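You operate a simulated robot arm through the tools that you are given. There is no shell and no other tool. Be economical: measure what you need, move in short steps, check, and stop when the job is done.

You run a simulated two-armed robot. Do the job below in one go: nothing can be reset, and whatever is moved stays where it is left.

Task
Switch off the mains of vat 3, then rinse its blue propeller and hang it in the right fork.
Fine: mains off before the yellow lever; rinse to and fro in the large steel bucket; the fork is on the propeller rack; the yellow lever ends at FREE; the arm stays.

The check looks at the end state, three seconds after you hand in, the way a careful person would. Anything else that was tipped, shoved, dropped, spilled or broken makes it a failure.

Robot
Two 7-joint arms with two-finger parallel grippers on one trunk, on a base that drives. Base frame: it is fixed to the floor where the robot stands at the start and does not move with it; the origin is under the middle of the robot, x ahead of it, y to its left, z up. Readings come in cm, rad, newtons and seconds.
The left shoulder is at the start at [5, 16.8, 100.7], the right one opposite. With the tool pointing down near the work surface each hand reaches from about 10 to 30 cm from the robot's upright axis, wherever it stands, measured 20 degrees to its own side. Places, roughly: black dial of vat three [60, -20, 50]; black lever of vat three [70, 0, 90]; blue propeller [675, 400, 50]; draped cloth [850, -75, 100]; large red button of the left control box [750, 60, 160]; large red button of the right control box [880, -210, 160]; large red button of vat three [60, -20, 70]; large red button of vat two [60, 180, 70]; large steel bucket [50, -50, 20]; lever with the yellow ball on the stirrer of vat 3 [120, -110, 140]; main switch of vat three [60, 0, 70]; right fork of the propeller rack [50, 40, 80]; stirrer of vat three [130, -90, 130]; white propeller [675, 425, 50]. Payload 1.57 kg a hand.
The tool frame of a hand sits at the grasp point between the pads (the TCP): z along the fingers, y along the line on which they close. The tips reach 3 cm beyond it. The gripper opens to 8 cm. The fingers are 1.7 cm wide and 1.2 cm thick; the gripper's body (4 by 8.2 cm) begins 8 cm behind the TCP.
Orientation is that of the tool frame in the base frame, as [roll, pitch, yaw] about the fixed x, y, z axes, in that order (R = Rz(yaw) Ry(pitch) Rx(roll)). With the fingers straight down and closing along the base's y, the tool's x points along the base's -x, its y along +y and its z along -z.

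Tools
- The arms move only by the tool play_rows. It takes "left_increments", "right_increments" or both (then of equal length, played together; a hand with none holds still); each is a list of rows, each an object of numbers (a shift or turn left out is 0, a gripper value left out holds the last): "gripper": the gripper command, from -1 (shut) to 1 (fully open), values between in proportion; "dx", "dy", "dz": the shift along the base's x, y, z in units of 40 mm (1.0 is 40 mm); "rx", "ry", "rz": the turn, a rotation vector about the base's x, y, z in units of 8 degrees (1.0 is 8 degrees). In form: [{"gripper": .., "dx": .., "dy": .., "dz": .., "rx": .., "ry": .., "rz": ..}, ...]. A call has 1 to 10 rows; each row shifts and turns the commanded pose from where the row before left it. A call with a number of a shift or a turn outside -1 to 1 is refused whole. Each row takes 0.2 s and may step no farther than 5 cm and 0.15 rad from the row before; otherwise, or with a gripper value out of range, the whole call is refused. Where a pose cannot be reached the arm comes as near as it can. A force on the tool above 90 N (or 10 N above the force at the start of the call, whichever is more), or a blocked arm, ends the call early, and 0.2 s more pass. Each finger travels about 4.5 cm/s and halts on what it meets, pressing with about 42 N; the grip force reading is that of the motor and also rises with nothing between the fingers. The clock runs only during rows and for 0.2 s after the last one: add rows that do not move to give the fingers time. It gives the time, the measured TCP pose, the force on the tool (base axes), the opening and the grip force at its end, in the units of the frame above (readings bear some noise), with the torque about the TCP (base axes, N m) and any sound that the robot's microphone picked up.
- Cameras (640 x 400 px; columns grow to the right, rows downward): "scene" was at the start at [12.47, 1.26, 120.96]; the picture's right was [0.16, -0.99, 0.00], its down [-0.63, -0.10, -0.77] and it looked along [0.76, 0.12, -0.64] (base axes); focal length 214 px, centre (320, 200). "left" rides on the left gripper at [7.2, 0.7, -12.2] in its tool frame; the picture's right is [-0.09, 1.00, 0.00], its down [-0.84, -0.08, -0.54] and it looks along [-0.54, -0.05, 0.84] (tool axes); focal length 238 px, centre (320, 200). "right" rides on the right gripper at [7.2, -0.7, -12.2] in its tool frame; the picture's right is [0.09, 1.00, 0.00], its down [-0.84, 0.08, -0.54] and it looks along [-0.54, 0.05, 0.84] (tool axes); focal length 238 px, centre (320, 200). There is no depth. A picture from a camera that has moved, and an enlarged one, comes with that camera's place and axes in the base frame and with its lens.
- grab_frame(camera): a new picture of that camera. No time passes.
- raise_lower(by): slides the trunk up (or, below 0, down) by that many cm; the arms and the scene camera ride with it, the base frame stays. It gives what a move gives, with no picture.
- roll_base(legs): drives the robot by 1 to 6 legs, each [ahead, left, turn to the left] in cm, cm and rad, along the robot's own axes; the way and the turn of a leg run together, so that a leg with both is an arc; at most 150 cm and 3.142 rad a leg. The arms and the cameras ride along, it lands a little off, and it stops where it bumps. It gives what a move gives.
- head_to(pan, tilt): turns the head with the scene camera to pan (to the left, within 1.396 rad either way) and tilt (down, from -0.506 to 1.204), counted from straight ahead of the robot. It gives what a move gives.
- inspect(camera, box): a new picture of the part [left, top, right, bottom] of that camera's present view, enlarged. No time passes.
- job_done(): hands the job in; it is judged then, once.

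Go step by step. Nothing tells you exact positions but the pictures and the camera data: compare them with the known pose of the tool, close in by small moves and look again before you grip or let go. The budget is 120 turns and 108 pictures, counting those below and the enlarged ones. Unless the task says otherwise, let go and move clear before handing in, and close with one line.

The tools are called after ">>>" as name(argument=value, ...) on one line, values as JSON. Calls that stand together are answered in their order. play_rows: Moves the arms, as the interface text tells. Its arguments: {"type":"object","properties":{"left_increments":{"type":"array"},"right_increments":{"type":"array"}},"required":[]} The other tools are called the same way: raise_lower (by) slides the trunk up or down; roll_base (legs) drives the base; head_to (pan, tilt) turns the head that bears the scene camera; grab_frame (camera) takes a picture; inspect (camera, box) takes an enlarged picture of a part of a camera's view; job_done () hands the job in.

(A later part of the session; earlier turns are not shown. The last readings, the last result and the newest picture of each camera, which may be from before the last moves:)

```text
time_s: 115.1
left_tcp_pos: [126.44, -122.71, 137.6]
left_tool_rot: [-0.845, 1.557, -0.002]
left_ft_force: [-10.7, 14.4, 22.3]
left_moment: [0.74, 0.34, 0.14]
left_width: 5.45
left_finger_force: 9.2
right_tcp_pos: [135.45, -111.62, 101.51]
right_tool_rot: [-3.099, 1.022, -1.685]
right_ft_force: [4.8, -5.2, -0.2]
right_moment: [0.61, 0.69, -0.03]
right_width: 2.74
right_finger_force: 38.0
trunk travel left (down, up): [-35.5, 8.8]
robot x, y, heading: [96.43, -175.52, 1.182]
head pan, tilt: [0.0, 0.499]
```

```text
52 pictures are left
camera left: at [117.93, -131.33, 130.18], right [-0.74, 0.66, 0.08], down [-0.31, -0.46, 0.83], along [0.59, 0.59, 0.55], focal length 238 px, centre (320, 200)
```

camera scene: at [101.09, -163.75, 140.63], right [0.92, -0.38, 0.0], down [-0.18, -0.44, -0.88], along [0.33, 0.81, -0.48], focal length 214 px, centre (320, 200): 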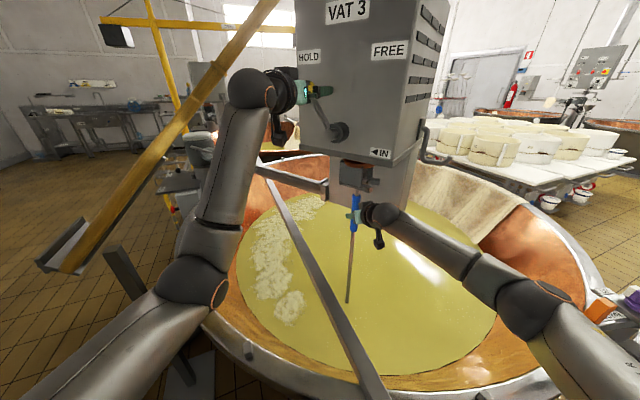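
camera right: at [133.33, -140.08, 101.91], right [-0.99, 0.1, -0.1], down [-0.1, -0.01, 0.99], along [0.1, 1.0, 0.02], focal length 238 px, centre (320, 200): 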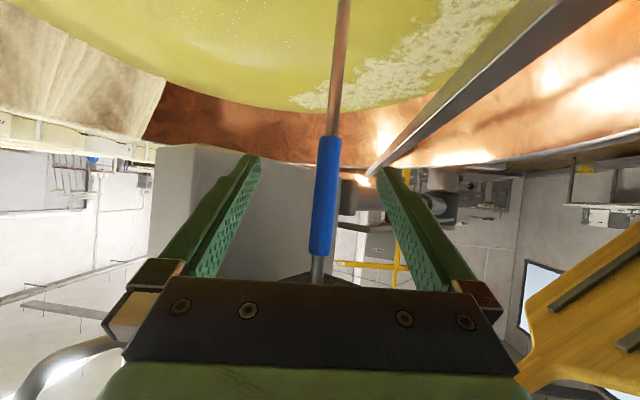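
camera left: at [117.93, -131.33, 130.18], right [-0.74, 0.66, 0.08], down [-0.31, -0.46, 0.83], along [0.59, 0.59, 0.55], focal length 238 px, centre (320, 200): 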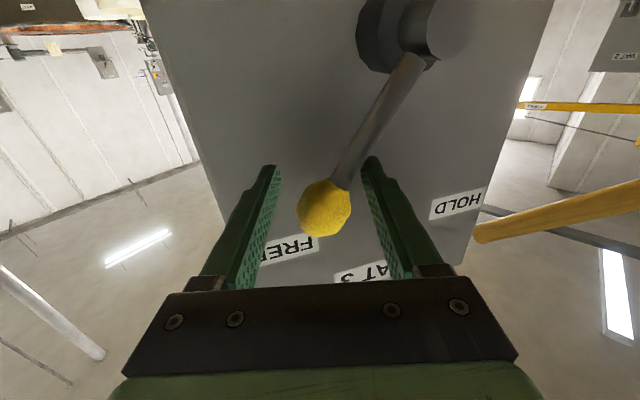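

Resistance at the FREE mark: the lever is at its stop. I open and withdraw the left hand, then look at it.

>>> play_rows(left_increments=[{"dx": -0.12, "dy": 0.18, "dz": 0.2, "gripper": 1}, {}, {}, {"dx": -0.5, "dy": -0.55}, {"dx": -0.6, "dy": -0.66}, {"dx": -0.6, "dy": -0.66}, {"dx": -0.6, "dy": -0.66}, {"dx": -0.6, "dy": -0.66}])

>>> grab_frame(camera="left")

>>> inspect(camera="scene", box=[260, 0, 460, 250])

```text
time_s: 116.9
left_tcp_pos: [114.92, -134.97, 137.93]
left_tool_rot: [-1.847, 1.559, -1.011]
left_ft_force: [0.0, -0.3, 0.4]
left_moment: [0.01, 0.0, -0.01]
left_width: 8.0
left_finger_force: 0.0
right_tcp_pos: [135.49, -111.63, 101.49]
right_tool_rot: [-3.104, 1.025, -1.685]
right_ft_force: [-1.0, -2.1, 0.1]
right_moment: [0.3, 0.02, -0.01]
right_width: 2.74
right_finger_force: 38.3
trunk travel left (down, up): [-35.5, 8.8]
robot x, y, heading: [96.24, -175.59, 1.177]
head pan, tilt: [0.0, 0.499]
```

```text
51 pictures are left
camera left: at [106.25, -143.59, 130.67], right [-0.74, 0.67, 0.08], down [-0.31, -0.45, 0.84], along [0.6, 0.6, 0.54], focal length 238 px, centre (320, 200)
```

left: 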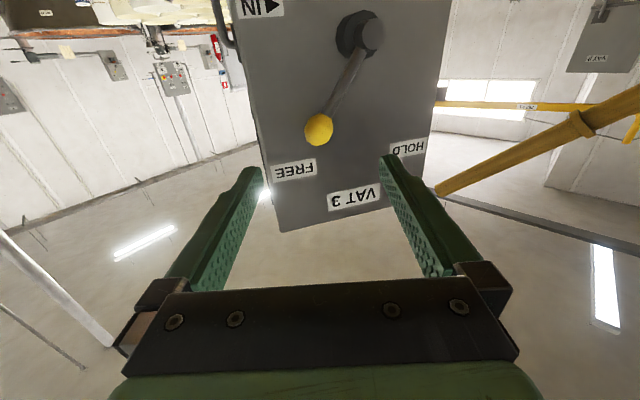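

```text
1.60 times, centred on (360, 125) of scene
camera zoom: at [101.09, -163.75, 140.63], right [0.92, -0.38, 0.0], down [-0.18, -0.44, -0.88], along [0.33, 0.81, -0.48], focal length 343 px, centre (256, 320)
```

zoom: 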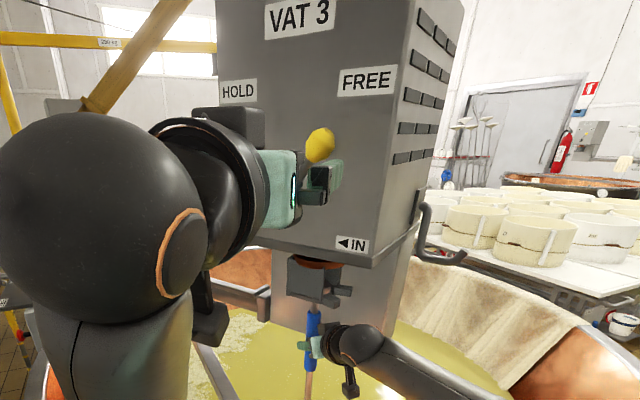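

The yellow lever now points to FREE. I take a close look at the chuck's open side before pulling.

>>> play_rows(left_increments=[{"dx": -0.5, "dy": -0.6}, {"dx": -0.6, "dy": -0.6}, {"dx": -0.6, "dy": -0.5}])

>>> inspect(camera="scene", box=[330, 140, 400, 200])

>>> grab_frame(camera="right")

```text
time_s: 117.7
left_tcp_pos: [109.73, -139.74, 137.1]
left_tool_rot: [-1.656, 1.561, -0.82]
left_ft_force: [-0.3, 0.0, 1.2]
left_moment: [0.0, -0.03, 0.0]
left_width: 7.98
left_finger_force: 0.0
left hand out of reach, approached as far as the arm can: row 3
right_tcp_pos: [135.43, -111.52, 101.56]
right_tool_rot: [-3.103, 1.024, -1.686]
right_ft_force: [-0.1, -1.6, -0.6]
right_moment: [0.16, 0.14, -0.04]
right_width: 2.72
right_finger_force: 38.0
trunk travel left (down, up): [-35.5, 8.8]
robot x, y, heading: [96.22, -175.63, 1.178]
head pan, tilt: [0.0, 0.499]
```

```text
6.67 times, centred on (365, 170) of scene
camera zoom: at [101.1, -163.75, 140.63], right [0.92, -0.38, 0.0], down [-0.18, -0.44, -0.88], along [0.33, 0.81, -0.48], focal length 1430 px, centre (20, 400)
```

zoom: 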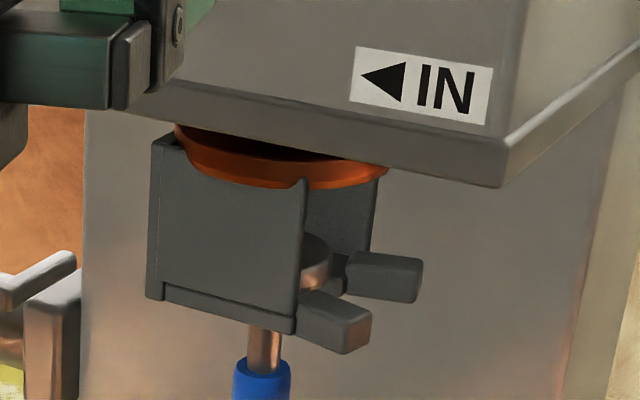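

```text
48 pictures are left
camera right: at [134.09, -125.7, 101.73], right [-0.99, 0.1, -0.1], down [-0.1, -0.01, 0.99], along [0.1, 0.99, 0.02], focal length 238 px, centre (320, 200)
```

right: 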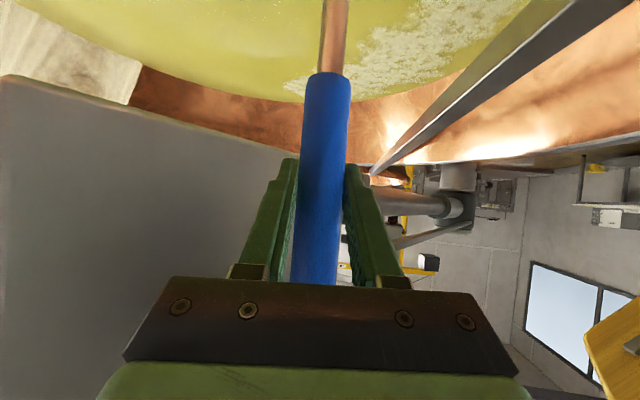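

The head disc rests on a slotted shelf that opens along the prongs to the right. I slide the shaft out that way, gently.

>>> play_rows(right_increments=[{"dx": 0.14, "dy": -0.2}, {"dx": 0.14, "dy": -0.2}, {"dx": 0.14, "dy": -0.2}, {}])

>>> inspect(camera="scene", box=[330, 140, 400, 200])

```text
time_s: 118.7
left_tcp_pos: [109.78, -139.99, 137.12]
left_tool_rot: [-1.451, 1.558, -0.613]
left_ft_force: [-0.2, 0.3, -0.6]
left_moment: [0.01, 0.0, -0.03]
left_width: 7.98
left_finger_force: 0.1
right_tcp_pos: [137.03, -114.08, 101.94]
right_tool_rot: [-3.101, 1.032, -1.685]
right_ft_force: [-5.3, -0.8, 7.0]
right_moment: [0.54, -0.68, 0.13]
right_width: 2.84
right_finger_force: 38.8
trunk travel left (down, up): [-35.5, 8.8]
robot x, y, heading: [96.04, -175.88, 1.177]
head pan, tilt: [0.0, 0.499]
```

```text
6.67 times, centred on (365, 170) of scene
camera zoom: at [100.94, -163.88, 140.66], right [0.92, -0.38, 0.0], down [-0.18, -0.44, -0.88], along [0.34, 0.81, -0.48], focal length 1430 px, centre (20, 400)
```

zoom: 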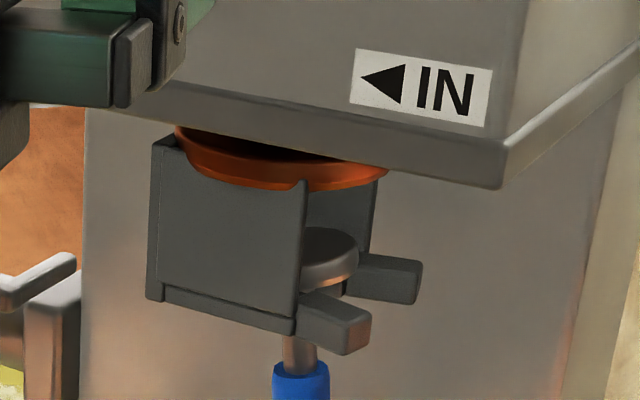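

It slides freely. I go on until the disc is clear of the prongs.

>>> play_rows(right_increments=[{"dx": 0.14, "dy": -0.2}, {"dx": 0.14, "dy": -0.2}, {"dx": 0.2, "dy": -0.3}, {"dx": 0.2, "dy": -0.3}, {"dx": 0.2, "dy": -0.3}, {}])

>>> inspect(camera="scene", box=[310, 130, 450, 230])

```text
time_s: 120.1
left_tcp_pos: [109.73, -139.9, 137.11]
left_tool_rot: [-1.401, 1.558, -0.565]
left_ft_force: [-0.7, -0.2, -0.4]
left_moment: [-0.01, 0.02, -0.01]
left_width: 8.01
left_finger_force: 0.0
right_tcp_pos: [140.53, -119.26, 102.24]
right_tool_rot: [-3.104, 1.033, -1.686]
right_ft_force: [-2.3, 3.6, 17.6]
right_moment: [0.71, -0.3, 0.09]
right_width: 2.76
right_finger_force: 38.2
trunk travel left (down, up): [-35.5, 8.8]
robot x, y, heading: [95.76, -175.68, 1.18]
head pan, tilt: [0.0, 0.499]
```

```text
4.00 times, centred on (380, 180) of scene
camera zoom: at [100.89, -163.9, 140.66], right [0.92, -0.38, 0.0], down [-0.18, -0.44, -0.88], along [0.34, 0.81, -0.48], focal length 858 px, centre (80, 280)
```

zoom: 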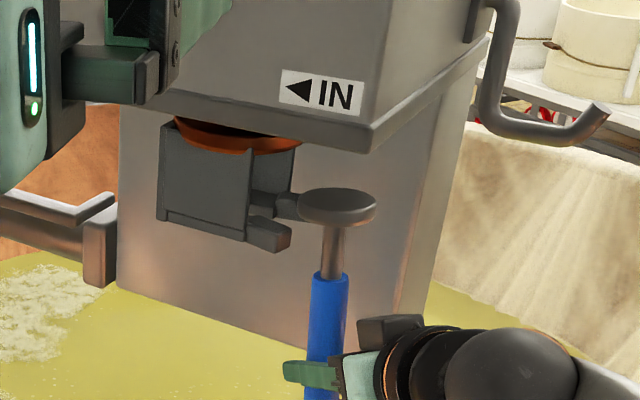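

The disc is clear of the prongs; the upward force suggests the blades brush the sloping vat bottom, so I lift a little while going farther out.

>>> play_rows(right_increments=[{"dz": 0.3}, {"dz": 0.15, "dx": 0.2, "dy": -0.4}, {"dz": 0.2, "dx": 0.2, "dy": -0.6}, {"dz": 0.3, "dx": 0.2, "dy": -0.7}, {}])

>>> grab_frame(camera="scene")

```text
time_s: 121.3
left_tcp_pos: [109.98, -139.59, 137.1]
left_tool_rot: [-1.657, 1.558, -0.82]
left_ft_force: [-0.8, -0.7, 0.3]
left_moment: [-0.03, -0.02, -0.03]
left_width: 8.02
left_finger_force: 0.0
right_tcp_pos: [143.05, -125.94, 105.28]
right_tool_rot: [-3.104, 1.023, -1.687]
right_ft_force: [-0.2, 0.0, -6.0]
right_moment: [0.28, -0.03, 0.04]
right_width: 2.73
right_finger_force: 37.9
trunk travel left (down, up): [-35.5, 8.8]
robot x, y, heading: [96.5, -175.67, 1.181]
head pan, tilt: [0.0, 0.499]
```

```text
45 pictures are left
camera scene: at [101.12, -163.66, 140.61], right [0.92, -0.38, 0.0], down [-0.18, -0.44, -0.88], along [0.33, 0.81, -0.48], focal length 214 px, centre (320, 200)
```

scene: 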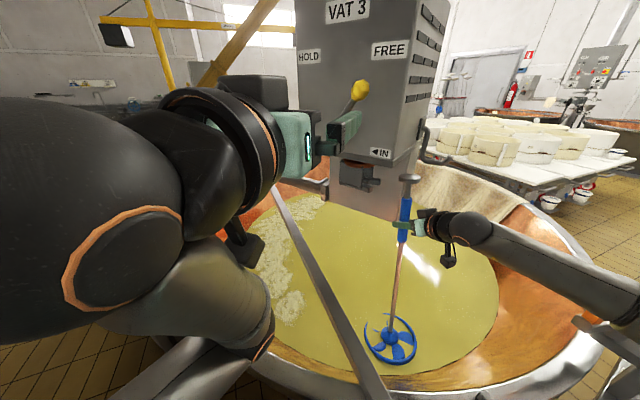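

The blue propeller is free and hanging from my hand (about 6 N). Now I lift it step by step while staying away from the stirrer box.

>>> play_rows(right_increments=[{"dz": 0.6, "dy": -0.5}, {"dz": 0.7, "dy": -0.6}, {"dz": 0.8, "dy": -0.7}, {"dz": 0.9, "dy": -0.6}, {"dz": 1}, {"dz": 1}])

>>> raise_lower(by=8.5)

>>> grab_frame(camera="scene")

```text
time_s: 122.7
left_tcp_pos: [109.78, -139.73, 137.08]
left_tool_rot: [-1.613, 1.559, -0.778]
left_ft_force: [0.0, 1.2, -0.3]
left_moment: [0.0, 0.0, 0.0]
left_width: 7.96
left_finger_force: 0.0
right_tcp_pos: [142.96, -135.45, 125.29]
right_tool_rot: [-3.103, 1.021, -1.685]
right_ft_force: [-0.1, -1.5, -8.2]
right_moment: [-0.18, 0.09, -0.05]
right_width: 2.73
right_finger_force: 37.7
trunk travel left (down, up): [-35.5, 8.8]
robot x, y, heading: [95.85, -175.53, 1.18]
head pan, tilt: [0.0, 0.499]
```

```text
time_s: 123.9
left_tcp_pos: [109.89, -139.61, 145.53]
left_tool_rot: [-1.669, 1.559, -0.833]
left_ft_force: [0.2, -0.1, 0.1]
left_moment: [0.02, 0.01, 0.0]
left_width: 8.01
left_finger_force: 0.1
right_tcp_pos: [143.11, -135.47, 133.78]
right_tool_rot: [-3.106, 1.024, -1.685]
right_ft_force: [-0.3, -0.1, -7.5]
right_moment: [0.16, 0.03, -0.02]
right_width: 2.75
right_finger_force: 37.8
trunk travel left (down, up): [-44.0, 0.3]
robot x, y, heading: [95.91, -175.57, 1.182]
head pan, tilt: [0.0, 0.499]
```

```text
44 pictures are left
camera scene: at [101.16, -163.68, 149.11], right [0.92, -0.38, 0.0], down [-0.18, -0.44, -0.88], along [0.33, 0.81, -0.48], focal length 214 px, centre (320, 200)
```

scene: 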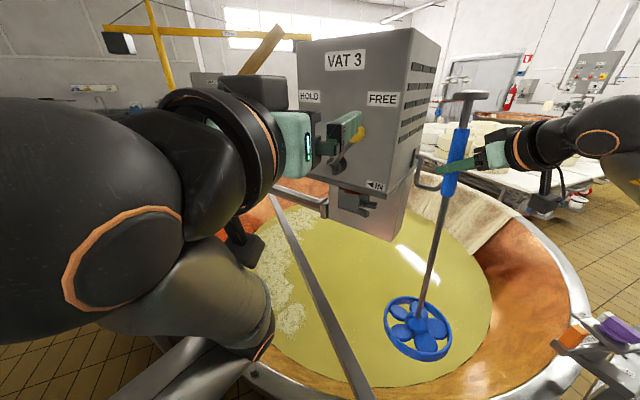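

>>> play_rows(right_increments=[{"dz": 0.9}, {"dz": 0.9}, {"dz": 0.9}, {"dz": 0.7}, {}])

>>> grab_frame(camera="scene")

```text
time_s: 125.1
left_tcp_pos: [110.02, -139.62, 145.56]
left_tool_rot: [-1.67, 1.56, -0.834]
left_ft_force: [-0.3, 0.7, -0.5]
left_moment: [0.0, 0.04, -0.01]
left_width: 7.99
left_finger_force: 0.0
right_tcp_pos: [143.18, -135.35, 147.54]
right_tool_rot: [-3.104, 1.022, -1.686]
right_ft_force: [0.7, -0.4, -7.0]
right_moment: [0.17, 0.01, 0.02]
right_width: 2.73
right_finger_force: 38.2
trunk travel left (down, up): [-44.0, 0.3]
robot x, y, heading: [96.34, -175.8, 1.18]
head pan, tilt: [0.0, 0.499]
```

```text
43 pictures are left
camera scene: at [101.18, -163.69, 149.12], right [0.92, -0.38, 0.0], down [-0.18, -0.44, -0.88], along [0.33, 0.81, -0.48], focal length 214 px, centre (320, 200)
```

scene: 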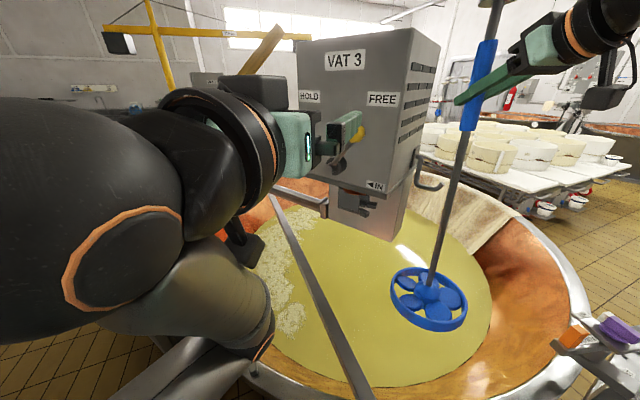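

The ring is above rim height (about z 95). I back away along my heading, watching the clearance over the rim and bar.

>>> roll_base(legs=[[-18, 0, 0]])

>>> grab_frame(camera="scene")

```text
time_s: 126.6
left_tcp_pos: [102.98, -156.29, 145.6]
left_tool_rot: [-1.613, 1.562, -0.777]
left_ft_force: [-0.9, -0.5, -0.2]
left_moment: [0.02, -0.01, 0.06]
left_width: 7.97
left_finger_force: 0.0
right_tcp_pos: [136.08, -151.88, 147.62]
right_tool_rot: [-3.103, 1.025, -1.683]
right_ft_force: [0.7, -0.4, -6.2]
right_moment: [0.1, 0.09, 0.01]
right_width: 2.72
right_finger_force: 38.4
trunk travel left (down, up): [-44.0, 0.3]
robot x, y, heading: [89.1, -192.06, 1.181]
head pan, tilt: [0.0, 0.499]
```

```text
42 pictures are left
camera scene: at [94.26, -180.37, 149.13], right [0.93, -0.38, 0.0], down [-0.18, -0.44, -0.88], along [0.33, 0.81, -0.48], focal length 214 px, centre (320, 200)
```

scene: 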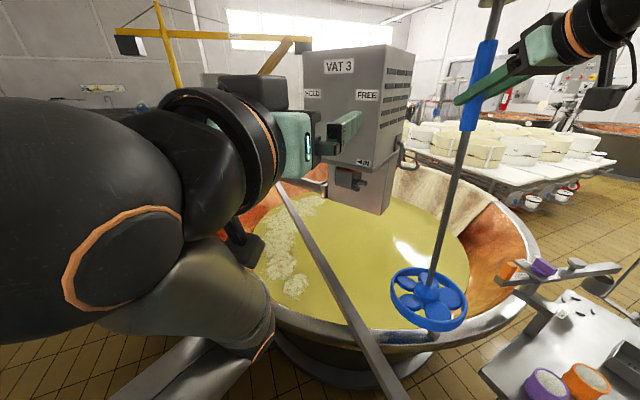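

>>> roll_base(legs=[[-15, 0, 0], [-25, 0, 0]])

>>> grab_frame(camera="scene")

```text
time_s: 129.4
left_tcp_pos: [87.89, -193.19, 145.54]
left_tool_rot: [-1.633, 1.561, -0.797]
left_ft_force: [0.3, -0.4, 0.3]
left_moment: [0.04, 0.04, 0.0]
left_width: 8.02
left_finger_force: 0.1
right_tcp_pos: [121.08, -188.74, 147.67]
right_tool_rot: [-3.102, 1.024, -1.684]
right_ft_force: [-0.2, -0.8, -7.3]
right_moment: [0.11, 0.09, 0.0]
right_width: 2.73
right_finger_force: 38.3
trunk travel left (down, up): [-44.0, 0.3]
robot x, y, heading: [73.97, -229.27, 1.183]
head pan, tilt: [0.0, 0.499]
```

```text
41 pictures are left
camera scene: at [79.17, -217.19, 149.13], right [0.93, -0.38, 0.0], down [-0.18, -0.44, -0.88], along [0.33, 0.81, -0.48], focal length 214 px, centre (320, 200)
```

scene: 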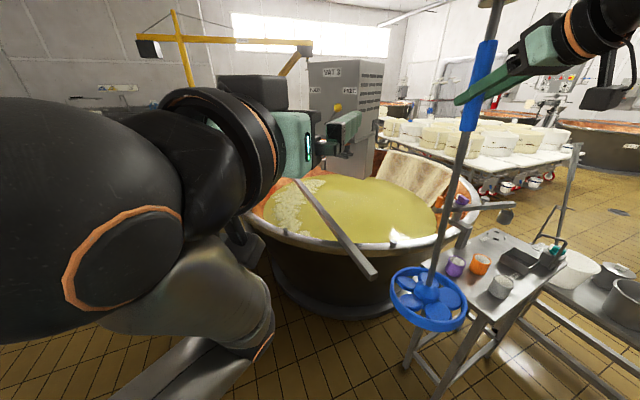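

Clear of everything. I now circle back to the front side, where the bucket can be reached from.

>>> roll_base(legs=[[-38, 92.5, 0], [0, 0, -1.18], [0, 100, 0]])

>>> head_to(pan=0, tilt=0.6)

>>> grab_frame(camera="scene")

```text
time_s: 149.5
left_tcp_pos: [14.75, -128.48, 145.51]
left_tool_rot: [-1.68, 1.559, -2.038]
left_ft_force: [-0.5, 0.3, -0.9]
left_moment: [-0.01, 0.0, -0.01]
left_width: 8.0
left_finger_force: 0.1
right_tcp_pos: [31.05, -157.92, 147.55]
right_tool_rot: [-3.101, 1.023, -2.883]
right_ft_force: [-0.5, 0.1, -7.4]
right_moment: [0.1, -0.11, -0.02]
right_width: 2.72
right_finger_force: 37.8
trunk travel left (down, up): [-44.0, 0.3]
robot x, y, heading: [-24.17, -128.68, -0.014]
head pan, tilt: [0.0, 0.499]
```

```text
time_s: 150.2
left_tcp_pos: [14.75, -128.58, 145.43]
left_tool_rot: [-1.695, 1.557, -2.052]
left_ft_force: [-0.6, 0.0, -0.3]
left_moment: [0.0, 0.0, 0.0]
left_width: 8.02
left_finger_force: 0.1
right_tcp_pos: [31.08, -158.03, 147.46]
right_tool_rot: [-3.103, 1.022, -2.88]
right_ft_force: [0.7, -0.6, -7.0]
right_moment: [0.09, -0.13, 0.01]
right_width: 2.71
right_finger_force: 37.7
trunk travel left (down, up): [-44.0, 0.3]
robot x, y, heading: [-23.43, -128.85, -0.011]
head pan, tilt: [0.0, 0.6]
```

```text
40 pictures are left
camera scene: at [-10.92, -129.3, 148.21], right [-0.02, -1.0, 0.0], down [-0.57, 0.01, -0.82], along [0.82, -0.01, -0.57], focal length 214 px, centre (320, 200)
```

scene: 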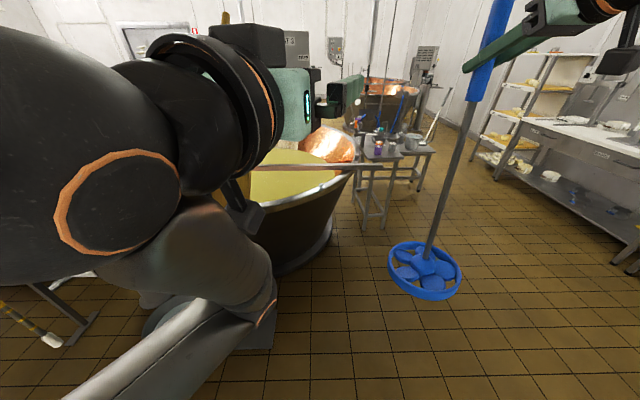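

I tuck the left hand up and aside so I can see, then go on toward the bucket.

>>> play_rows(left_increments=[{"dy": 0.7, "ry": 1}, {"dy": 0.7, "ry": 1}, {"dy": 0.7, "ry": 1}, {"dy": 0.7, "ry": 1}, {"dy": 0.7, "ry": 1}, {"dy": 0.7, "ry": 1}, {"dy": 0.7, "ry": 1}, {"dy": 0.7, "ry": 1}, {"dy": 0.7, "ry": 1}, {"dy": 0.7, "ry": 1}])

>>> roll_base(legs=[[0, 105, 0]])

>>> head_to(pan=-0.2, tilt=0.8)

>>> grab_frame(camera="scene")

```text
time_s: 152.4
left_tcp_pos: [22.69, -103.58, 143.19]
left_tool_rot: [-2.777, 0.17, -3.131]
left_ft_force: [0.3, -0.5, 0.0]
left_moment: [-0.03, -0.01, 0.02]
left_width: 7.99
left_finger_force: 0.0
left hand out of reach, approached as far as the arm can: row 1, 2, 3
right_tcp_pos: [30.91, -158.01, 147.65]
right_tool_rot: [-3.103, 1.023, -2.88]
right_ft_force: [0.2, 0.0, -7.8]
right_moment: [0.08, -0.15, -0.03]
right_width: 2.74
right_finger_force: 38.0
trunk travel left (down, up): [-44.0, 0.3]
robot x, y, heading: [-23.7, -128.58, -0.015]
head pan, tilt: [0.0, 0.6]
```

```text
time_s: 161.8
left_tcp_pos: [25.23, 0.38, 143.05]
left_tool_rot: [-2.781, 0.169, -3.141]
left_ft_force: [-0.9, 0.4, 0.0]
left_moment: [0.02, -0.01, 0.01]
left_width: 7.98
left_finger_force: 0.0
right_tcp_pos: [32.89, -54.01, 147.5]
right_tool_rot: [-3.104, 1.023, -2.893]
right_ft_force: [0.8, -1.1, -6.6]
right_moment: [0.12, -0.15, 0.04]
right_width: 2.72
right_finger_force: 37.9
trunk travel left (down, up): [-44.0, 0.3]
robot x, y, heading: [-21.28, -24.38, -0.031]
head pan, tilt: [0.0, 0.6]
```

```text
time_s: 162.6
left_tcp_pos: [25.21, 0.34, 143.14]
left_tool_rot: [-2.78, 0.17, -3.141]
left_ft_force: [-0.8, -0.9, 0.9]
left_moment: [0.01, 0.0, 0.0]
left_width: 7.96
left_finger_force: 0.1
right_tcp_pos: [33.03, -54.14, 147.41]
right_tool_rot: [-3.103, 1.022, -2.893]
right_ft_force: [-0.1, 0.1, -6.7]
right_moment: [0.09, -0.14, 0.0]
right_width: 2.71
right_finger_force: 38.1
trunk travel left (down, up): [-44.0, 0.3]
robot x, y, heading: [-21.49, -24.6, -0.027]
head pan, tilt: [-0.201, 0.799]
```

```text
39 pictures are left
camera scene: at [-9.63, -26.51, 146.53], right [-0.23, -0.97, 0.0], down [-0.7, 0.16, -0.7], along [0.68, -0.16, -0.72], focal length 214 px, centre (320, 200)
```

scene: 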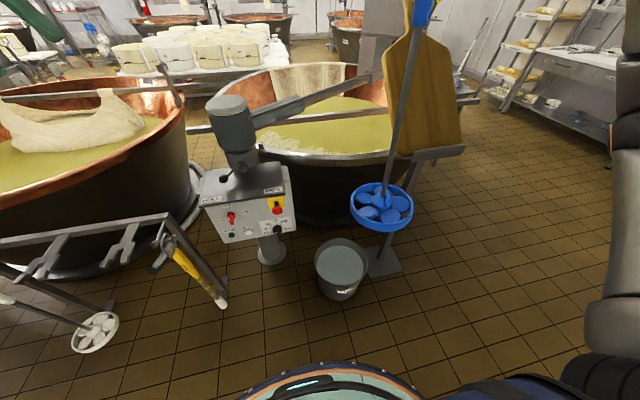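

The bucket rim is centred at about [47.7, -52.4], z 30, roughly 29 cm across, and the ring is about 20 cm wide. I move over it, keeping the left hand tucked, and check alignment.

>>> play_rows(left_increments=[{"dx": -0.8, "dz": 0.5}, {"dx": -0.8, "dz": 0.5}, {"dx": -0.8, "dz": 0.5}, {"dx": -0.6, "dz": 0.5}])

>>> roll_base(legs=[[18, 2.5, 0.027]])

>>> head_to(pan=-0.5, tilt=1.0)

>>> grab_frame(camera="scene")

>>> grab_frame(camera="right")

```text
time_s: 163.6
left_tcp_pos: [13.06, 0.31, 151.17]
left_tool_rot: [-2.78, 0.169, -3.142]
left_ft_force: [-0.6, 0.2, -1.9]
left_moment: [-0.01, -0.01, 0.04]
left_width: 8.03
left_finger_force: 0.0
right_tcp_pos: [32.87, -54.1, 147.56]
right_tool_rot: [-3.104, 1.023, -2.894]
right_ft_force: [0.0, 1.0, -6.9]
right_moment: [0.08, -0.09, 0.03]
right_width: 2.71
right_finger_force: 38.4
trunk travel left (down, up): [-44.0, 0.3]
robot x, y, heading: [-21.87, -24.53, -0.027]
head pan, tilt: [-0.201, 0.799]
```

```text
time_s: 165.1
left_tcp_pos: [30.64, 3.53, 151.03]
left_tool_rot: [-2.781, 0.17, -3.113]
left_ft_force: [0.3, 0.0, -0.4]
left_moment: [0.01, 0.03, -0.02]
left_width: 8.01
left_finger_force: 0.0
right_tcp_pos: [51.8, -50.25, 147.47]
right_tool_rot: [-3.103, 1.02, -2.863]
right_ft_force: [0.7, 0.1, -7.3]
right_moment: [0.06, -0.16, 0.01]
right_width: 2.72
right_finger_force: 38.0
trunk travel left (down, up): [-44.0, 0.3]
robot x, y, heading: [-3.44, -22.26, -0.003]
head pan, tilt: [-0.201, 0.799]
```

```text
time_s: 165.9
left_tcp_pos: [30.39, 3.58, 151.25]
left_tool_rot: [-2.78, 0.169, -3.115]
left_ft_force: [0.9, -0.3, 0.0]
left_moment: [-0.03, -0.04, 0.0]
left_width: 8.03
left_finger_force: 0.0
right_tcp_pos: [51.7, -50.2, 147.49]
right_tool_rot: [-3.103, 1.02, -2.865]
right_ft_force: [-0.1, 0.2, -7.8]
right_moment: [0.11, -0.14, -0.02]
right_width: 2.72
right_finger_force: 37.6
trunk travel left (down, up): [-44.0, 0.3]
robot x, y, heading: [-3.38, -22.09, 0.0]
head pan, tilt: [-0.499, 1.0]
```

```text
38 pictures are left
camera scene: at [6.59, -25.65, 145.02], right [-0.48, -0.88, 0.0], down [-0.74, 0.4, -0.54], along [0.47, -0.26, -0.84], focal length 214 px, centre (320, 200)
```

scene: 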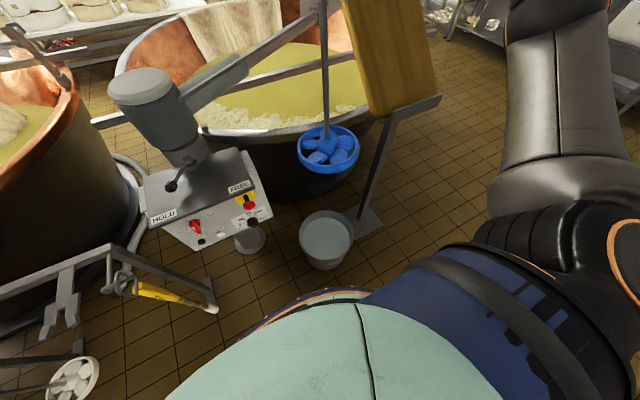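

```text
37 pictures are left
camera right: at [38.16, -54.3, 147.71], right [-0.29, 0.95, -0.1], down [-0.05, 0.09, 0.99], along [0.96, 0.29, 0.02], focal length 238 px, centre (320, 200)
```

right: 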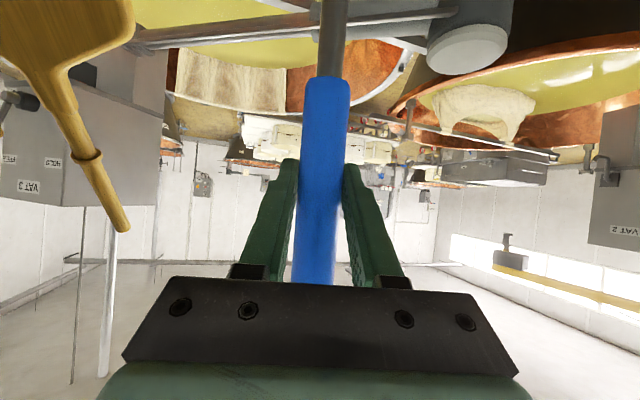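

The ring hangs almost exactly over the bucket. I lower the trunk and check once more before dipping.

>>> raise_lower(by=-40)

>>> play_rows(right_increments=[{"dy": -0.25}, {}])

>>> head_to(pan=-0.5, tilt=0.9)

>>> grab_frame(camera="scene")

```text
time_s: 169.7
left_tcp_pos: [30.47, 3.7, 111.08]
left_tool_rot: [-2.781, 0.168, -3.112]
left_ft_force: [0.1, 0.4, 0.0]
left_moment: [0.02, 0.01, -0.01]
left_width: 8.02
left_finger_force: 0.0
right_tcp_pos: [51.64, -50.17, 107.39]
right_tool_rot: [-3.104, 1.021, -2.864]
right_ft_force: [-0.4, 0.2, -6.0]
right_moment: [0.07, -0.09, -0.01]
right_width: 2.74
right_finger_force: 37.8
trunk travel left (down, up): [-4.0, 40.3]
robot x, y, heading: [-3.95, -22.17, 0.002]
head pan, tilt: [-0.499, 1.0]
```

```text
time_s: 170.3
left_tcp_pos: [30.46, 3.58, 111.07]
left_tool_rot: [-2.78, 0.168, -3.114]
left_ft_force: [-0.1, -0.3, 0.2]
left_moment: [-0.02, 0.0, 0.04]
left_width: 7.99
left_finger_force: 0.1
right_tcp_pos: [51.73, -51.28, 107.55]
right_tool_rot: [-3.105, 1.023, -2.866]
right_ft_force: [0.4, -0.6, -7.8]
right_moment: [0.04, -0.11, -0.02]
right_width: 2.74
right_finger_force: 38.5
trunk travel left (down, up): [-4.0, 40.3]
robot x, y, heading: [-3.88, -22.43, -0.002]
head pan, tilt: [-0.499, 1.0]
```

```text
time_s: 171.0
left_tcp_pos: [30.56, 3.74, 111.08]
left_tool_rot: [-2.78, 0.17, -3.113]
left_ft_force: [0.1, 0.0, 0.6]
left_moment: [0.01, -0.03, 0.02]
left_width: 8.01
left_finger_force: 0.1
right_tcp_pos: [51.68, -51.17, 107.49]
right_tool_rot: [-3.104, 1.021, -2.864]
right_ft_force: [0.4, 0.2, -7.1]
right_moment: [0.05, -0.08, 0.04]
right_width: 2.73
right_finger_force: 38.1
trunk travel left (down, up): [-4.0, 40.3]
robot x, y, heading: [-3.63, -21.88, -0.004]
head pan, tilt: [-0.499, 0.901]
```

```text
36 pictures are left
camera scene: at [7.1, -25.92, 105.73], right [-0.48, -0.88, 0.0], down [-0.69, 0.38, -0.62], along [0.54, -0.3, -0.78], focal length 214 px, centre (320, 200)
```

scene: 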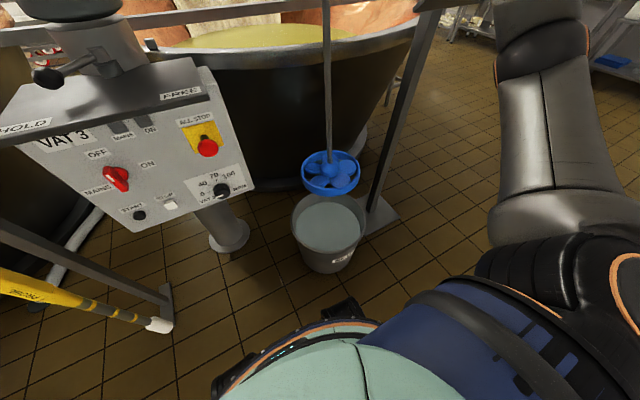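

Aligned over the water. I dip in steps, and check the main switch's state on the way.

>>> inspect(camera="scene", box=[60, 100, 240, 240])

>>> play_rows(right_increments=[{"dz": -0.9}, {"dz": -0.9}, {"dz": -0.9}, {"dz": -0.9}, {"dz": -0.9}, {"dz": -0.9}, {}])

>>> grab_frame(camera="scene")

```text
2.86 times, centred on (150, 170) of scene
camera zoom: at [7.1, -25.92, 105.73], right [-0.48, -0.88, 0.0], down [-0.69, 0.38, -0.62], along [0.54, -0.3, -0.78], focal length 613 px, centre (806, 286)
```

zoom: 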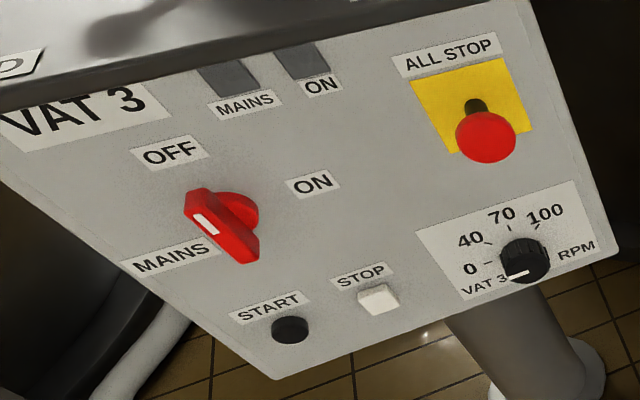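

```text
time_s: 172.6
left_tcp_pos: [30.54, 3.63, 111.1]
left_tool_rot: [-2.78, 0.17, -3.114]
left_ft_force: [-0.5, 0.3, 0.4]
left_moment: [0.04, 0.01, 0.04]
left_width: 8.03
left_finger_force: 0.1
right_tcp_pos: [51.44, -51.23, 85.83]
right_tool_rot: [-3.106, 1.022, -2.864]
right_ft_force: [-0.1, -0.2, -8.1]
right_moment: [0.09, -0.1, 0.0]
right_width: 2.73
right_finger_force: 38.2
trunk travel left (down, up): [-4.0, 40.3]
robot x, y, heading: [-3.63, -22.52, 0.002]
head pan, tilt: [-0.499, 0.901]
```

```text
34 pictures are left
camera scene: at [7.1, -25.92, 105.73], right [-0.48, -0.88, 0.0], down [-0.69, 0.38, -0.62], along [0.55, -0.3, -0.78], focal length 214 px, centre (320, 200)
```

scene: 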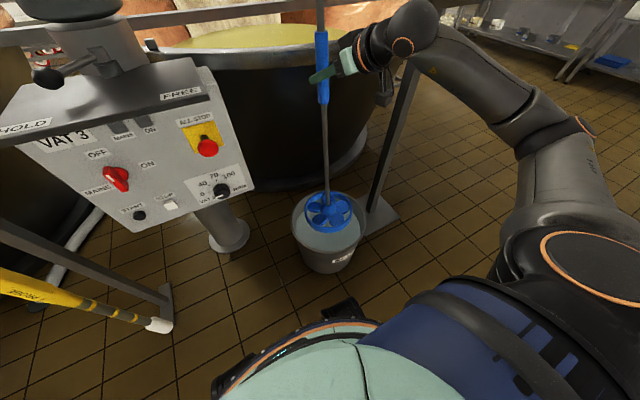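

The switch points squarely at OFF. The ring is entering the bucket; I go down another 18 cm.

>>> play_rows(right_increments=[{"dz": -0.9}, {"dz": -0.9}, {"dz": -0.9}, {"dz": -0.9}, {"dz": -0.9}, {}])

>>> grab_frame(camera="scene")

```text
time_s: 174.0
left_tcp_pos: [30.56, 3.69, 111.11]
left_tool_rot: [-2.78, 0.169, -3.113]
left_ft_force: [-0.2, 0.0, -0.6]
left_moment: [0.02, -0.03, 0.0]
left_width: 8.0
left_finger_force: 0.0
right_tcp_pos: [51.57, -51.18, 67.83]
right_tool_rot: [-3.103, 1.022, -2.863]
right_ft_force: [-0.6, 0.7, -5.4]
right_moment: [0.08, -0.03, 0.0]
right_width: 2.73
right_finger_force: 38.1
trunk travel left (down, up): [-4.0, 40.3]
robot x, y, heading: [-3.74, -21.88, 0.0]
head pan, tilt: [-0.499, 0.901]
```

```text
33 pictures are left
camera scene: at [7.09, -25.91, 105.74], right [-0.48, -0.88, 0.0], down [-0.69, 0.37, -0.62], along [0.55, -0.3, -0.78], focal length 214 px, centre (320, 200)
```

scene: 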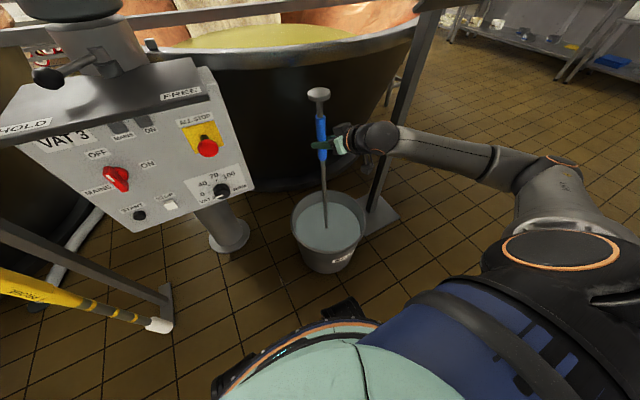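

It is under water (the load dropped with buoyancy). I rinse to and fro gently, ±2 cm.

>>> play_rows(right_increments=[{"dy": 0.5}, {"dy": -0.5}, {"dy": -0.5}, {"dy": 0.5}, {"dy": 0.5}, {"dy": -0.5}, {"dy": -0.5}, {"dy": 0.5}, {"dy": 0.5}, {"dy": -0.5}])

>>> play_rows(right_increments=[{"dx": 0.5}, {"dx": -0.5}, {"dx": -0.5}, {"dx": 0.5}, {"dx": 0.5}, {"dx": -0.5}, {"dx": -0.5}, {"dx": 0.5}, {"dx": 0.5}, {"dx": -0.5}])

>>> grab_frame(camera="scene")

```text
time_s: 176.2
left_tcp_pos: [30.45, 3.64, 111.19]
left_tool_rot: [-2.78, 0.168, -3.114]
left_ft_force: [0.6, -0.4, 0.2]
left_moment: [0.01, -0.01, -0.01]
left_width: 8.02
left_finger_force: 0.0
right_tcp_pos: [51.64, -51.26, 67.88]
right_tool_rot: [-3.102, 1.024, -2.863]
right_ft_force: [0.4, 0.0, -4.1]
right_moment: [0.23, -0.08, 0.03]
right_width: 2.73
right_finger_force: 37.8
trunk travel left (down, up): [-4.0, 40.3]
robot x, y, heading: [-3.86, -21.94, 0.003]
head pan, tilt: [-0.499, 0.901]
```

```text
time_s: 178.4
left_tcp_pos: [30.49, 3.65, 111.04]
left_tool_rot: [-2.78, 0.17, -3.115]
left_ft_force: [0.3, 0.5, 0.6]
left_moment: [0.04, 0.03, 0.0]
left_width: 8.0
left_finger_force: 0.1
right_tcp_pos: [51.63, -51.21, 67.77]
right_tool_rot: [-3.101, 1.024, -2.863]
right_ft_force: [0.5, -0.1, -4.7]
right_moment: [0.02, -0.25, 0.01]
right_width: 2.75
right_finger_force: 37.8
trunk travel left (down, up): [-4.0, 40.3]
robot x, y, heading: [-3.23, -22.38, 0.001]
head pan, tilt: [-0.499, 0.901]
```

```text
32 pictures are left
camera scene: at [7.09, -25.91, 105.73], right [-0.48, -0.88, 0.0], down [-0.69, 0.37, -0.62], along [0.55, -0.3, -0.78], focal length 214 px, centre (320, 200)
```

scene: 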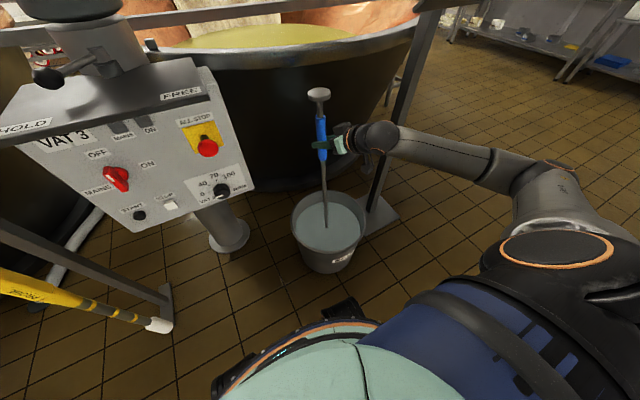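

No contact with the walls. One more, slightly wider, round of strokes, then lift out and let it drip.

>>> play_rows(right_increments=[{"dy": 0.7}, {"dy": -0.7}, {"dy": -0.7}, {"dy": 0.7}, {"dy": 0.7}, {"dy": -0.7}, {"dy": -0.7}, {"dy": 0.7}, {}])

>>> play_rows(right_increments=[{"dz": 0.7}, {"dz": 0.7}, {"dz": 0.7}, {"dz": 0.7}, {"dz": 0.7}, {"dz": 0.7}, {"dz": 0.7}, {}, {}, {}])

>>> play_rows(right_increments=[{}, {}, {}, {"dz": 0.9}, {"dz": 0.9}, {"dz": 0.9}, {"dz": 0.9}, {"dz": 0.9}])

>>> raise_lower(by=40)

>>> head_to(pan=0.6, tilt=0.9)

>>> grab_frame(camera="scene")

```text
time_s: 180.4
left_tcp_pos: [30.54, 3.63, 111.14]
left_tool_rot: [-2.778, 0.169, -3.114]
left_ft_force: [0.6, 0.4, -0.2]
left_moment: [0.03, 0.01, -0.01]
left_width: 8.01
left_finger_force: 0.0
right_tcp_pos: [51.72, -51.17, 67.99]
right_tool_rot: [-3.105, 1.023, -2.865]
right_ft_force: [0.0, 0.7, -4.5]
right_moment: [0.08, -0.07, -0.01]
right_width: 2.73
right_finger_force: 38.1
trunk travel left (down, up): [-4.0, 40.3]
robot x, y, heading: [-3.67, -22.39, 0.001]
head pan, tilt: [-0.499, 0.901]
```

```text
time_s: 182.6
left_tcp_pos: [30.41, 3.65, 111.09]
left_tool_rot: [-2.778, 0.169, -3.114]
left_ft_force: [1.1, 0.2, 0.8]
left_moment: [-0.01, 0.02, 0.01]
left_width: 7.99
left_finger_force: 0.1
right_tcp_pos: [51.61, -51.32, 87.53]
right_tool_rot: [-3.104, 1.021, -2.861]
right_ft_force: [-0.2, -0.3, -7.2]
right_moment: [0.12, -0.13, -0.01]
right_width: 2.75
right_finger_force: 38.2
trunk travel left (down, up): [-4.0, 40.3]
robot x, y, heading: [-3.68, -22.11, -0.001]
head pan, tilt: [-0.499, 0.901]
```

```text
time_s: 184.4
left_tcp_pos: [30.49, 3.6, 111.08]
left_tool_rot: [-2.781, 0.169, -3.114]
left_ft_force: [-0.8, -0.2, 0.4]
left_moment: [-0.05, 0.01, 0.01]
left_width: 7.99
left_finger_force: 0.0
right_tcp_pos: [51.56, -51.34, 105.47]
right_tool_rot: [-3.102, 1.019, -2.864]
right_ft_force: [-0.7, -0.7, -7.4]
right_moment: [-0.1, 0.17, 0.0]
right_width: 2.71
right_finger_force: 38.0
trunk travel left (down, up): [-4.0, 40.3]
robot x, y, heading: [-3.9, -22.23, 0.002]
head pan, tilt: [-0.499, 0.901]
```

```text
time_s: 188.2
left_tcp_pos: [30.58, 3.72, 151.01]
left_tool_rot: [-2.779, 0.17, -3.114]
left_ft_force: [0.6, 0.0, -0.5]
left_moment: [0.0, -0.03, -0.02]
left_width: 7.99
left_finger_force: 0.0
right_tcp_pos: [51.69, -51.22, 145.49]
right_tool_rot: [-3.102, 1.022, -2.864]
right_ft_force: [0.2, 0.0, -7.7]
right_moment: [0.07, -0.07, 0.03]
right_width: 2.73
right_finger_force: 37.6
trunk travel left (down, up): [-44.0, 0.3]
robot x, y, heading: [-3.47, -21.99, -0.002]
head pan, tilt: [-0.499, 0.901]
```

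```text
time_s: 189.6
left_tcp_pos: [30.47, 3.75, 151.09]
left_tool_rot: [-2.781, 0.17, -3.114]
left_ft_force: [0.9, -0.7, 0.3]
left_moment: [-0.09, 0.02, -0.02]
left_width: 7.98
left_finger_force: 0.0
right_tcp_pos: [51.69, -51.26, 145.54]
right_tool_rot: [-3.103, 1.022, -2.864]
right_ft_force: [-0.2, 0.3, -8.0]
right_moment: [0.1, -0.07, 0.01]
right_width: 2.74
right_finger_force: 38.1
trunk travel left (down, up): [-44.0, 0.3]
robot x, y, heading: [-3.9, -22.26, -0.002]
head pan, tilt: [0.6, 0.901]
```

```text
31 pictures are left
camera scene: at [6.72, -18.06, 145.73], right [0.56, -0.83, 0.0], down [-0.65, -0.44, -0.62], along [0.51, 0.35, -0.78], focal length 214 px, centre (320, 200)
```

scene: 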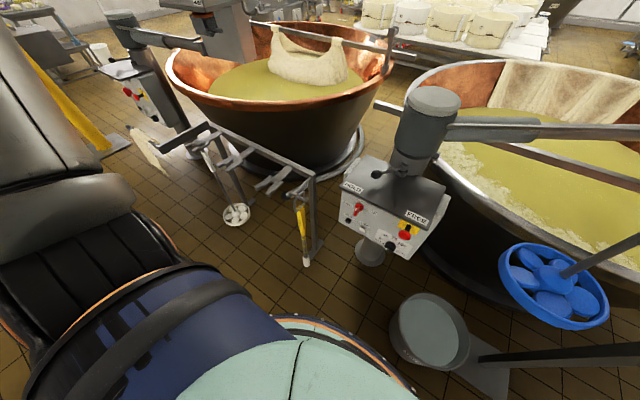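

The propeller is rinsed and lifted. Next I zoom in on the rack and its right fork, with the white one in the left fork as a model.

>>> inspect(camera="scene", box=[180, 110, 340, 270])

>>> inspect(camera="scene", box=[230, 140, 330, 210])

```text
2.50 times, centred on (260, 190) of scene
camera zoom: at [6.72, -18.06, 145.73], right [0.56, -0.83, 0.0], down [-0.65, -0.44, -0.62], along [0.51, 0.35, -0.78], focal length 536 px, centre (470, 225)
```

zoom: 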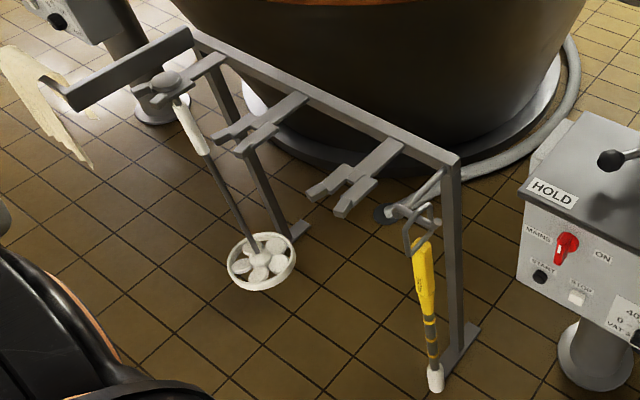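

```text
5.71 times, centred on (280, 175) of scene
camera zoom: at [6.72, -18.06, 145.73], right [0.56, -0.83, 0.0], down [-0.65, -0.44, -0.62], along [0.51, 0.35, -0.78], focal length 1226 px, centre (549, 343)
```

zoom: 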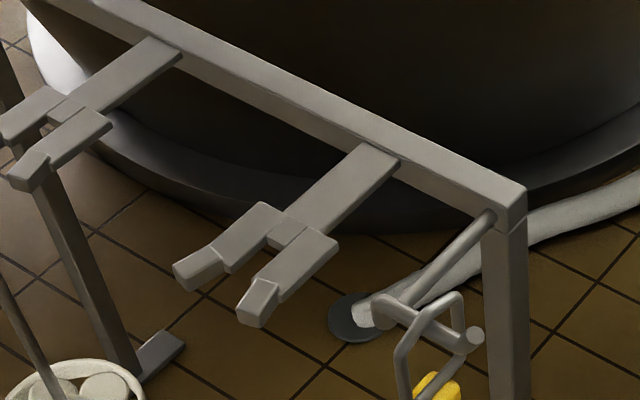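

I see three forks opening toward me: white propeller in the left one, the right one free at about y 33, mouth x 41, z ~80, with a yellow brush hanging close beside it. I back off and move over to stand before the right fork.

>>> roll_base(legs=[[-28, 0, 0], [0, 84, 0]])

>>> raise_lower(by=-40)

>>> head_to(pan=-0.45, tilt=0.6)

>>> grab_frame(camera="scene")

>>> grab_frame(camera="right")

```text
time_s: 198.8
left_tcp_pos: [2.19, 87.76, 151.11]
left_tool_rot: [-2.78, 0.17, -3.105]
left_ft_force: [0.3, -0.5, -0.7]
left_moment: [0.03, -0.02, 0.05]
left_width: 8.0
left_finger_force: 0.0
right_tcp_pos: [23.75, 32.85, 145.49]
right_tool_rot: [-3.104, 1.021, -2.859]
right_ft_force: [0.1, -0.3, -7.0]
right_moment: [0.09, -0.11, 0.0]
right_width: 2.73
right_finger_force: 38.1
trunk travel left (down, up): [-44.0, 0.3]
robot x, y, heading: [-31.73, 61.25, 0.009]
head pan, tilt: [0.6, 0.901]
```

```text
time_s: 202.7
left_tcp_pos: [2.0, 87.63, 111.27]
left_tool_rot: [-2.78, 0.169, -3.107]
left_ft_force: [0.3, 0.3, -0.1]
left_moment: [0.01, 0.03, -0.05]
left_width: 8.02
left_finger_force: 0.0
right_tcp_pos: [23.67, 32.89, 105.59]
right_tool_rot: [-3.103, 1.02, -2.859]
right_ft_force: [0.0, 0.1, -8.5]
right_moment: [0.11, -0.08, 0.04]
right_width: 2.72
right_finger_force: 38.0
trunk travel left (down, up): [-4.0, 40.3]
robot x, y, heading: [-32.08, 61.3, 0.004]
head pan, tilt: [0.6, 0.901]
```

```text
time_s: 204.0
left_tcp_pos: [2.18, 87.7, 111.19]
left_tool_rot: [-2.781, 0.171, -3.107]
left_ft_force: [-0.3, 0.5, -0.1]
left_moment: [0.02, 0.01, 0.0]
left_width: 8.01
left_finger_force: 0.0
right_tcp_pos: [23.52, 32.82, 105.58]
right_tool_rot: [-3.104, 1.021, -2.859]
right_ft_force: [-0.1, 0.9, -7.1]
right_moment: [0.07, -0.09, 0.0]
right_width: 2.72
right_finger_force: 37.7
trunk travel left (down, up): [-4.0, 40.3]
robot x, y, heading: [-31.96, 61.73, 0.005]
head pan, tilt: [-0.45, 0.6]
```

```text
28 pictures are left
camera scene: at [-19.8, 57.73, 108.21], right [-0.43, -0.9, 0.0], down [-0.51, 0.24, -0.82], along [0.75, -0.35, -0.57], focal length 214 px, centre (320, 200)
```

scene: 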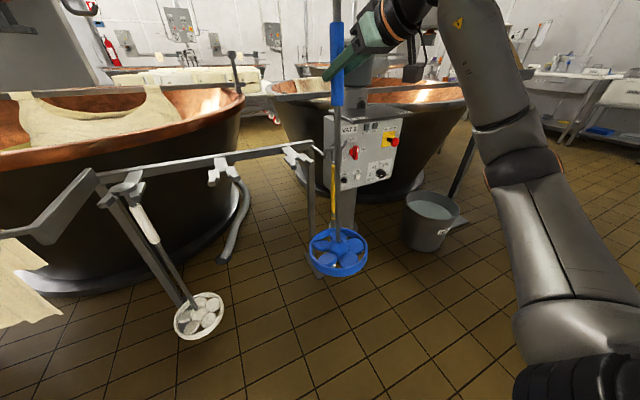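

```text
27 pictures are left
camera right: at [10.08, 28.72, 105.76], right [-0.29, 0.95, -0.1], down [-0.05, 0.09, 0.99], along [0.95, 0.3, 0.02], focal length 238 px, centre (320, 200)
```

right: 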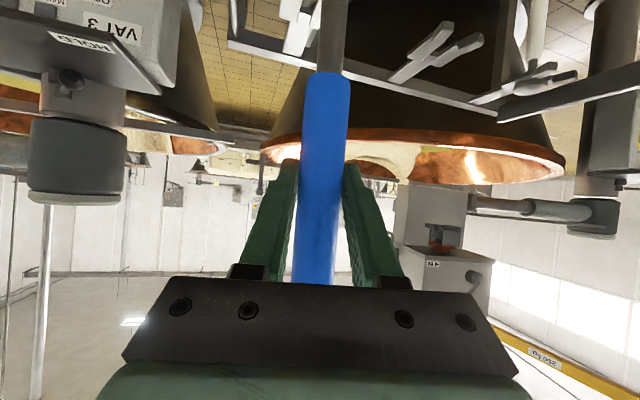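

>>> inspect(camera="scene", box=[260, 130, 340, 180])

>>> inspect(camera="right", box=[220, 0, 380, 100])

```text
8.00 times, centred on (300, 155) of scene
camera zoom: at [-19.8, 57.73, 108.21], right [-0.43, -0.9, 0.0], down [-0.51, 0.24, -0.82], along [0.75, -0.35, -0.57], focal length 1716 px, centre (480, 560)
```

zoom: 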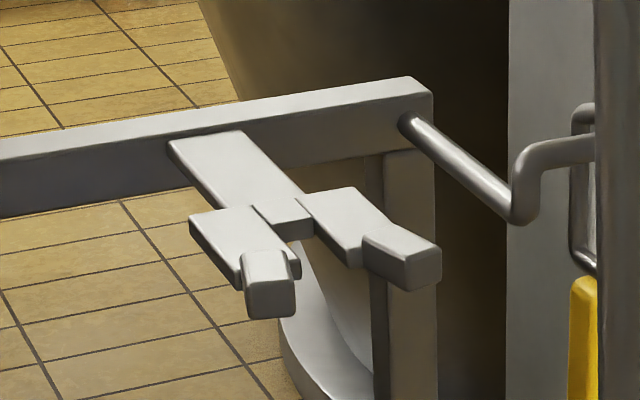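

```text
4.00 times, centred on (300, 50) of right
camera zoom: at [10.08, 28.72, 105.76], right [-0.29, 0.95, -0.1], down [-0.05, 0.09, 0.99], along [0.95, 0.3, 0.02], focal length 953 px, centre (400, 800)
```

zoom: 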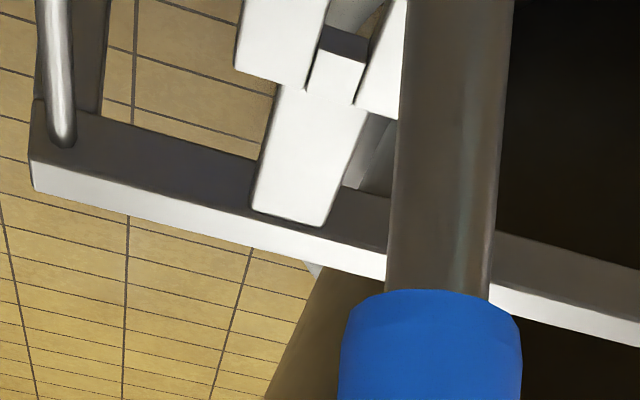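

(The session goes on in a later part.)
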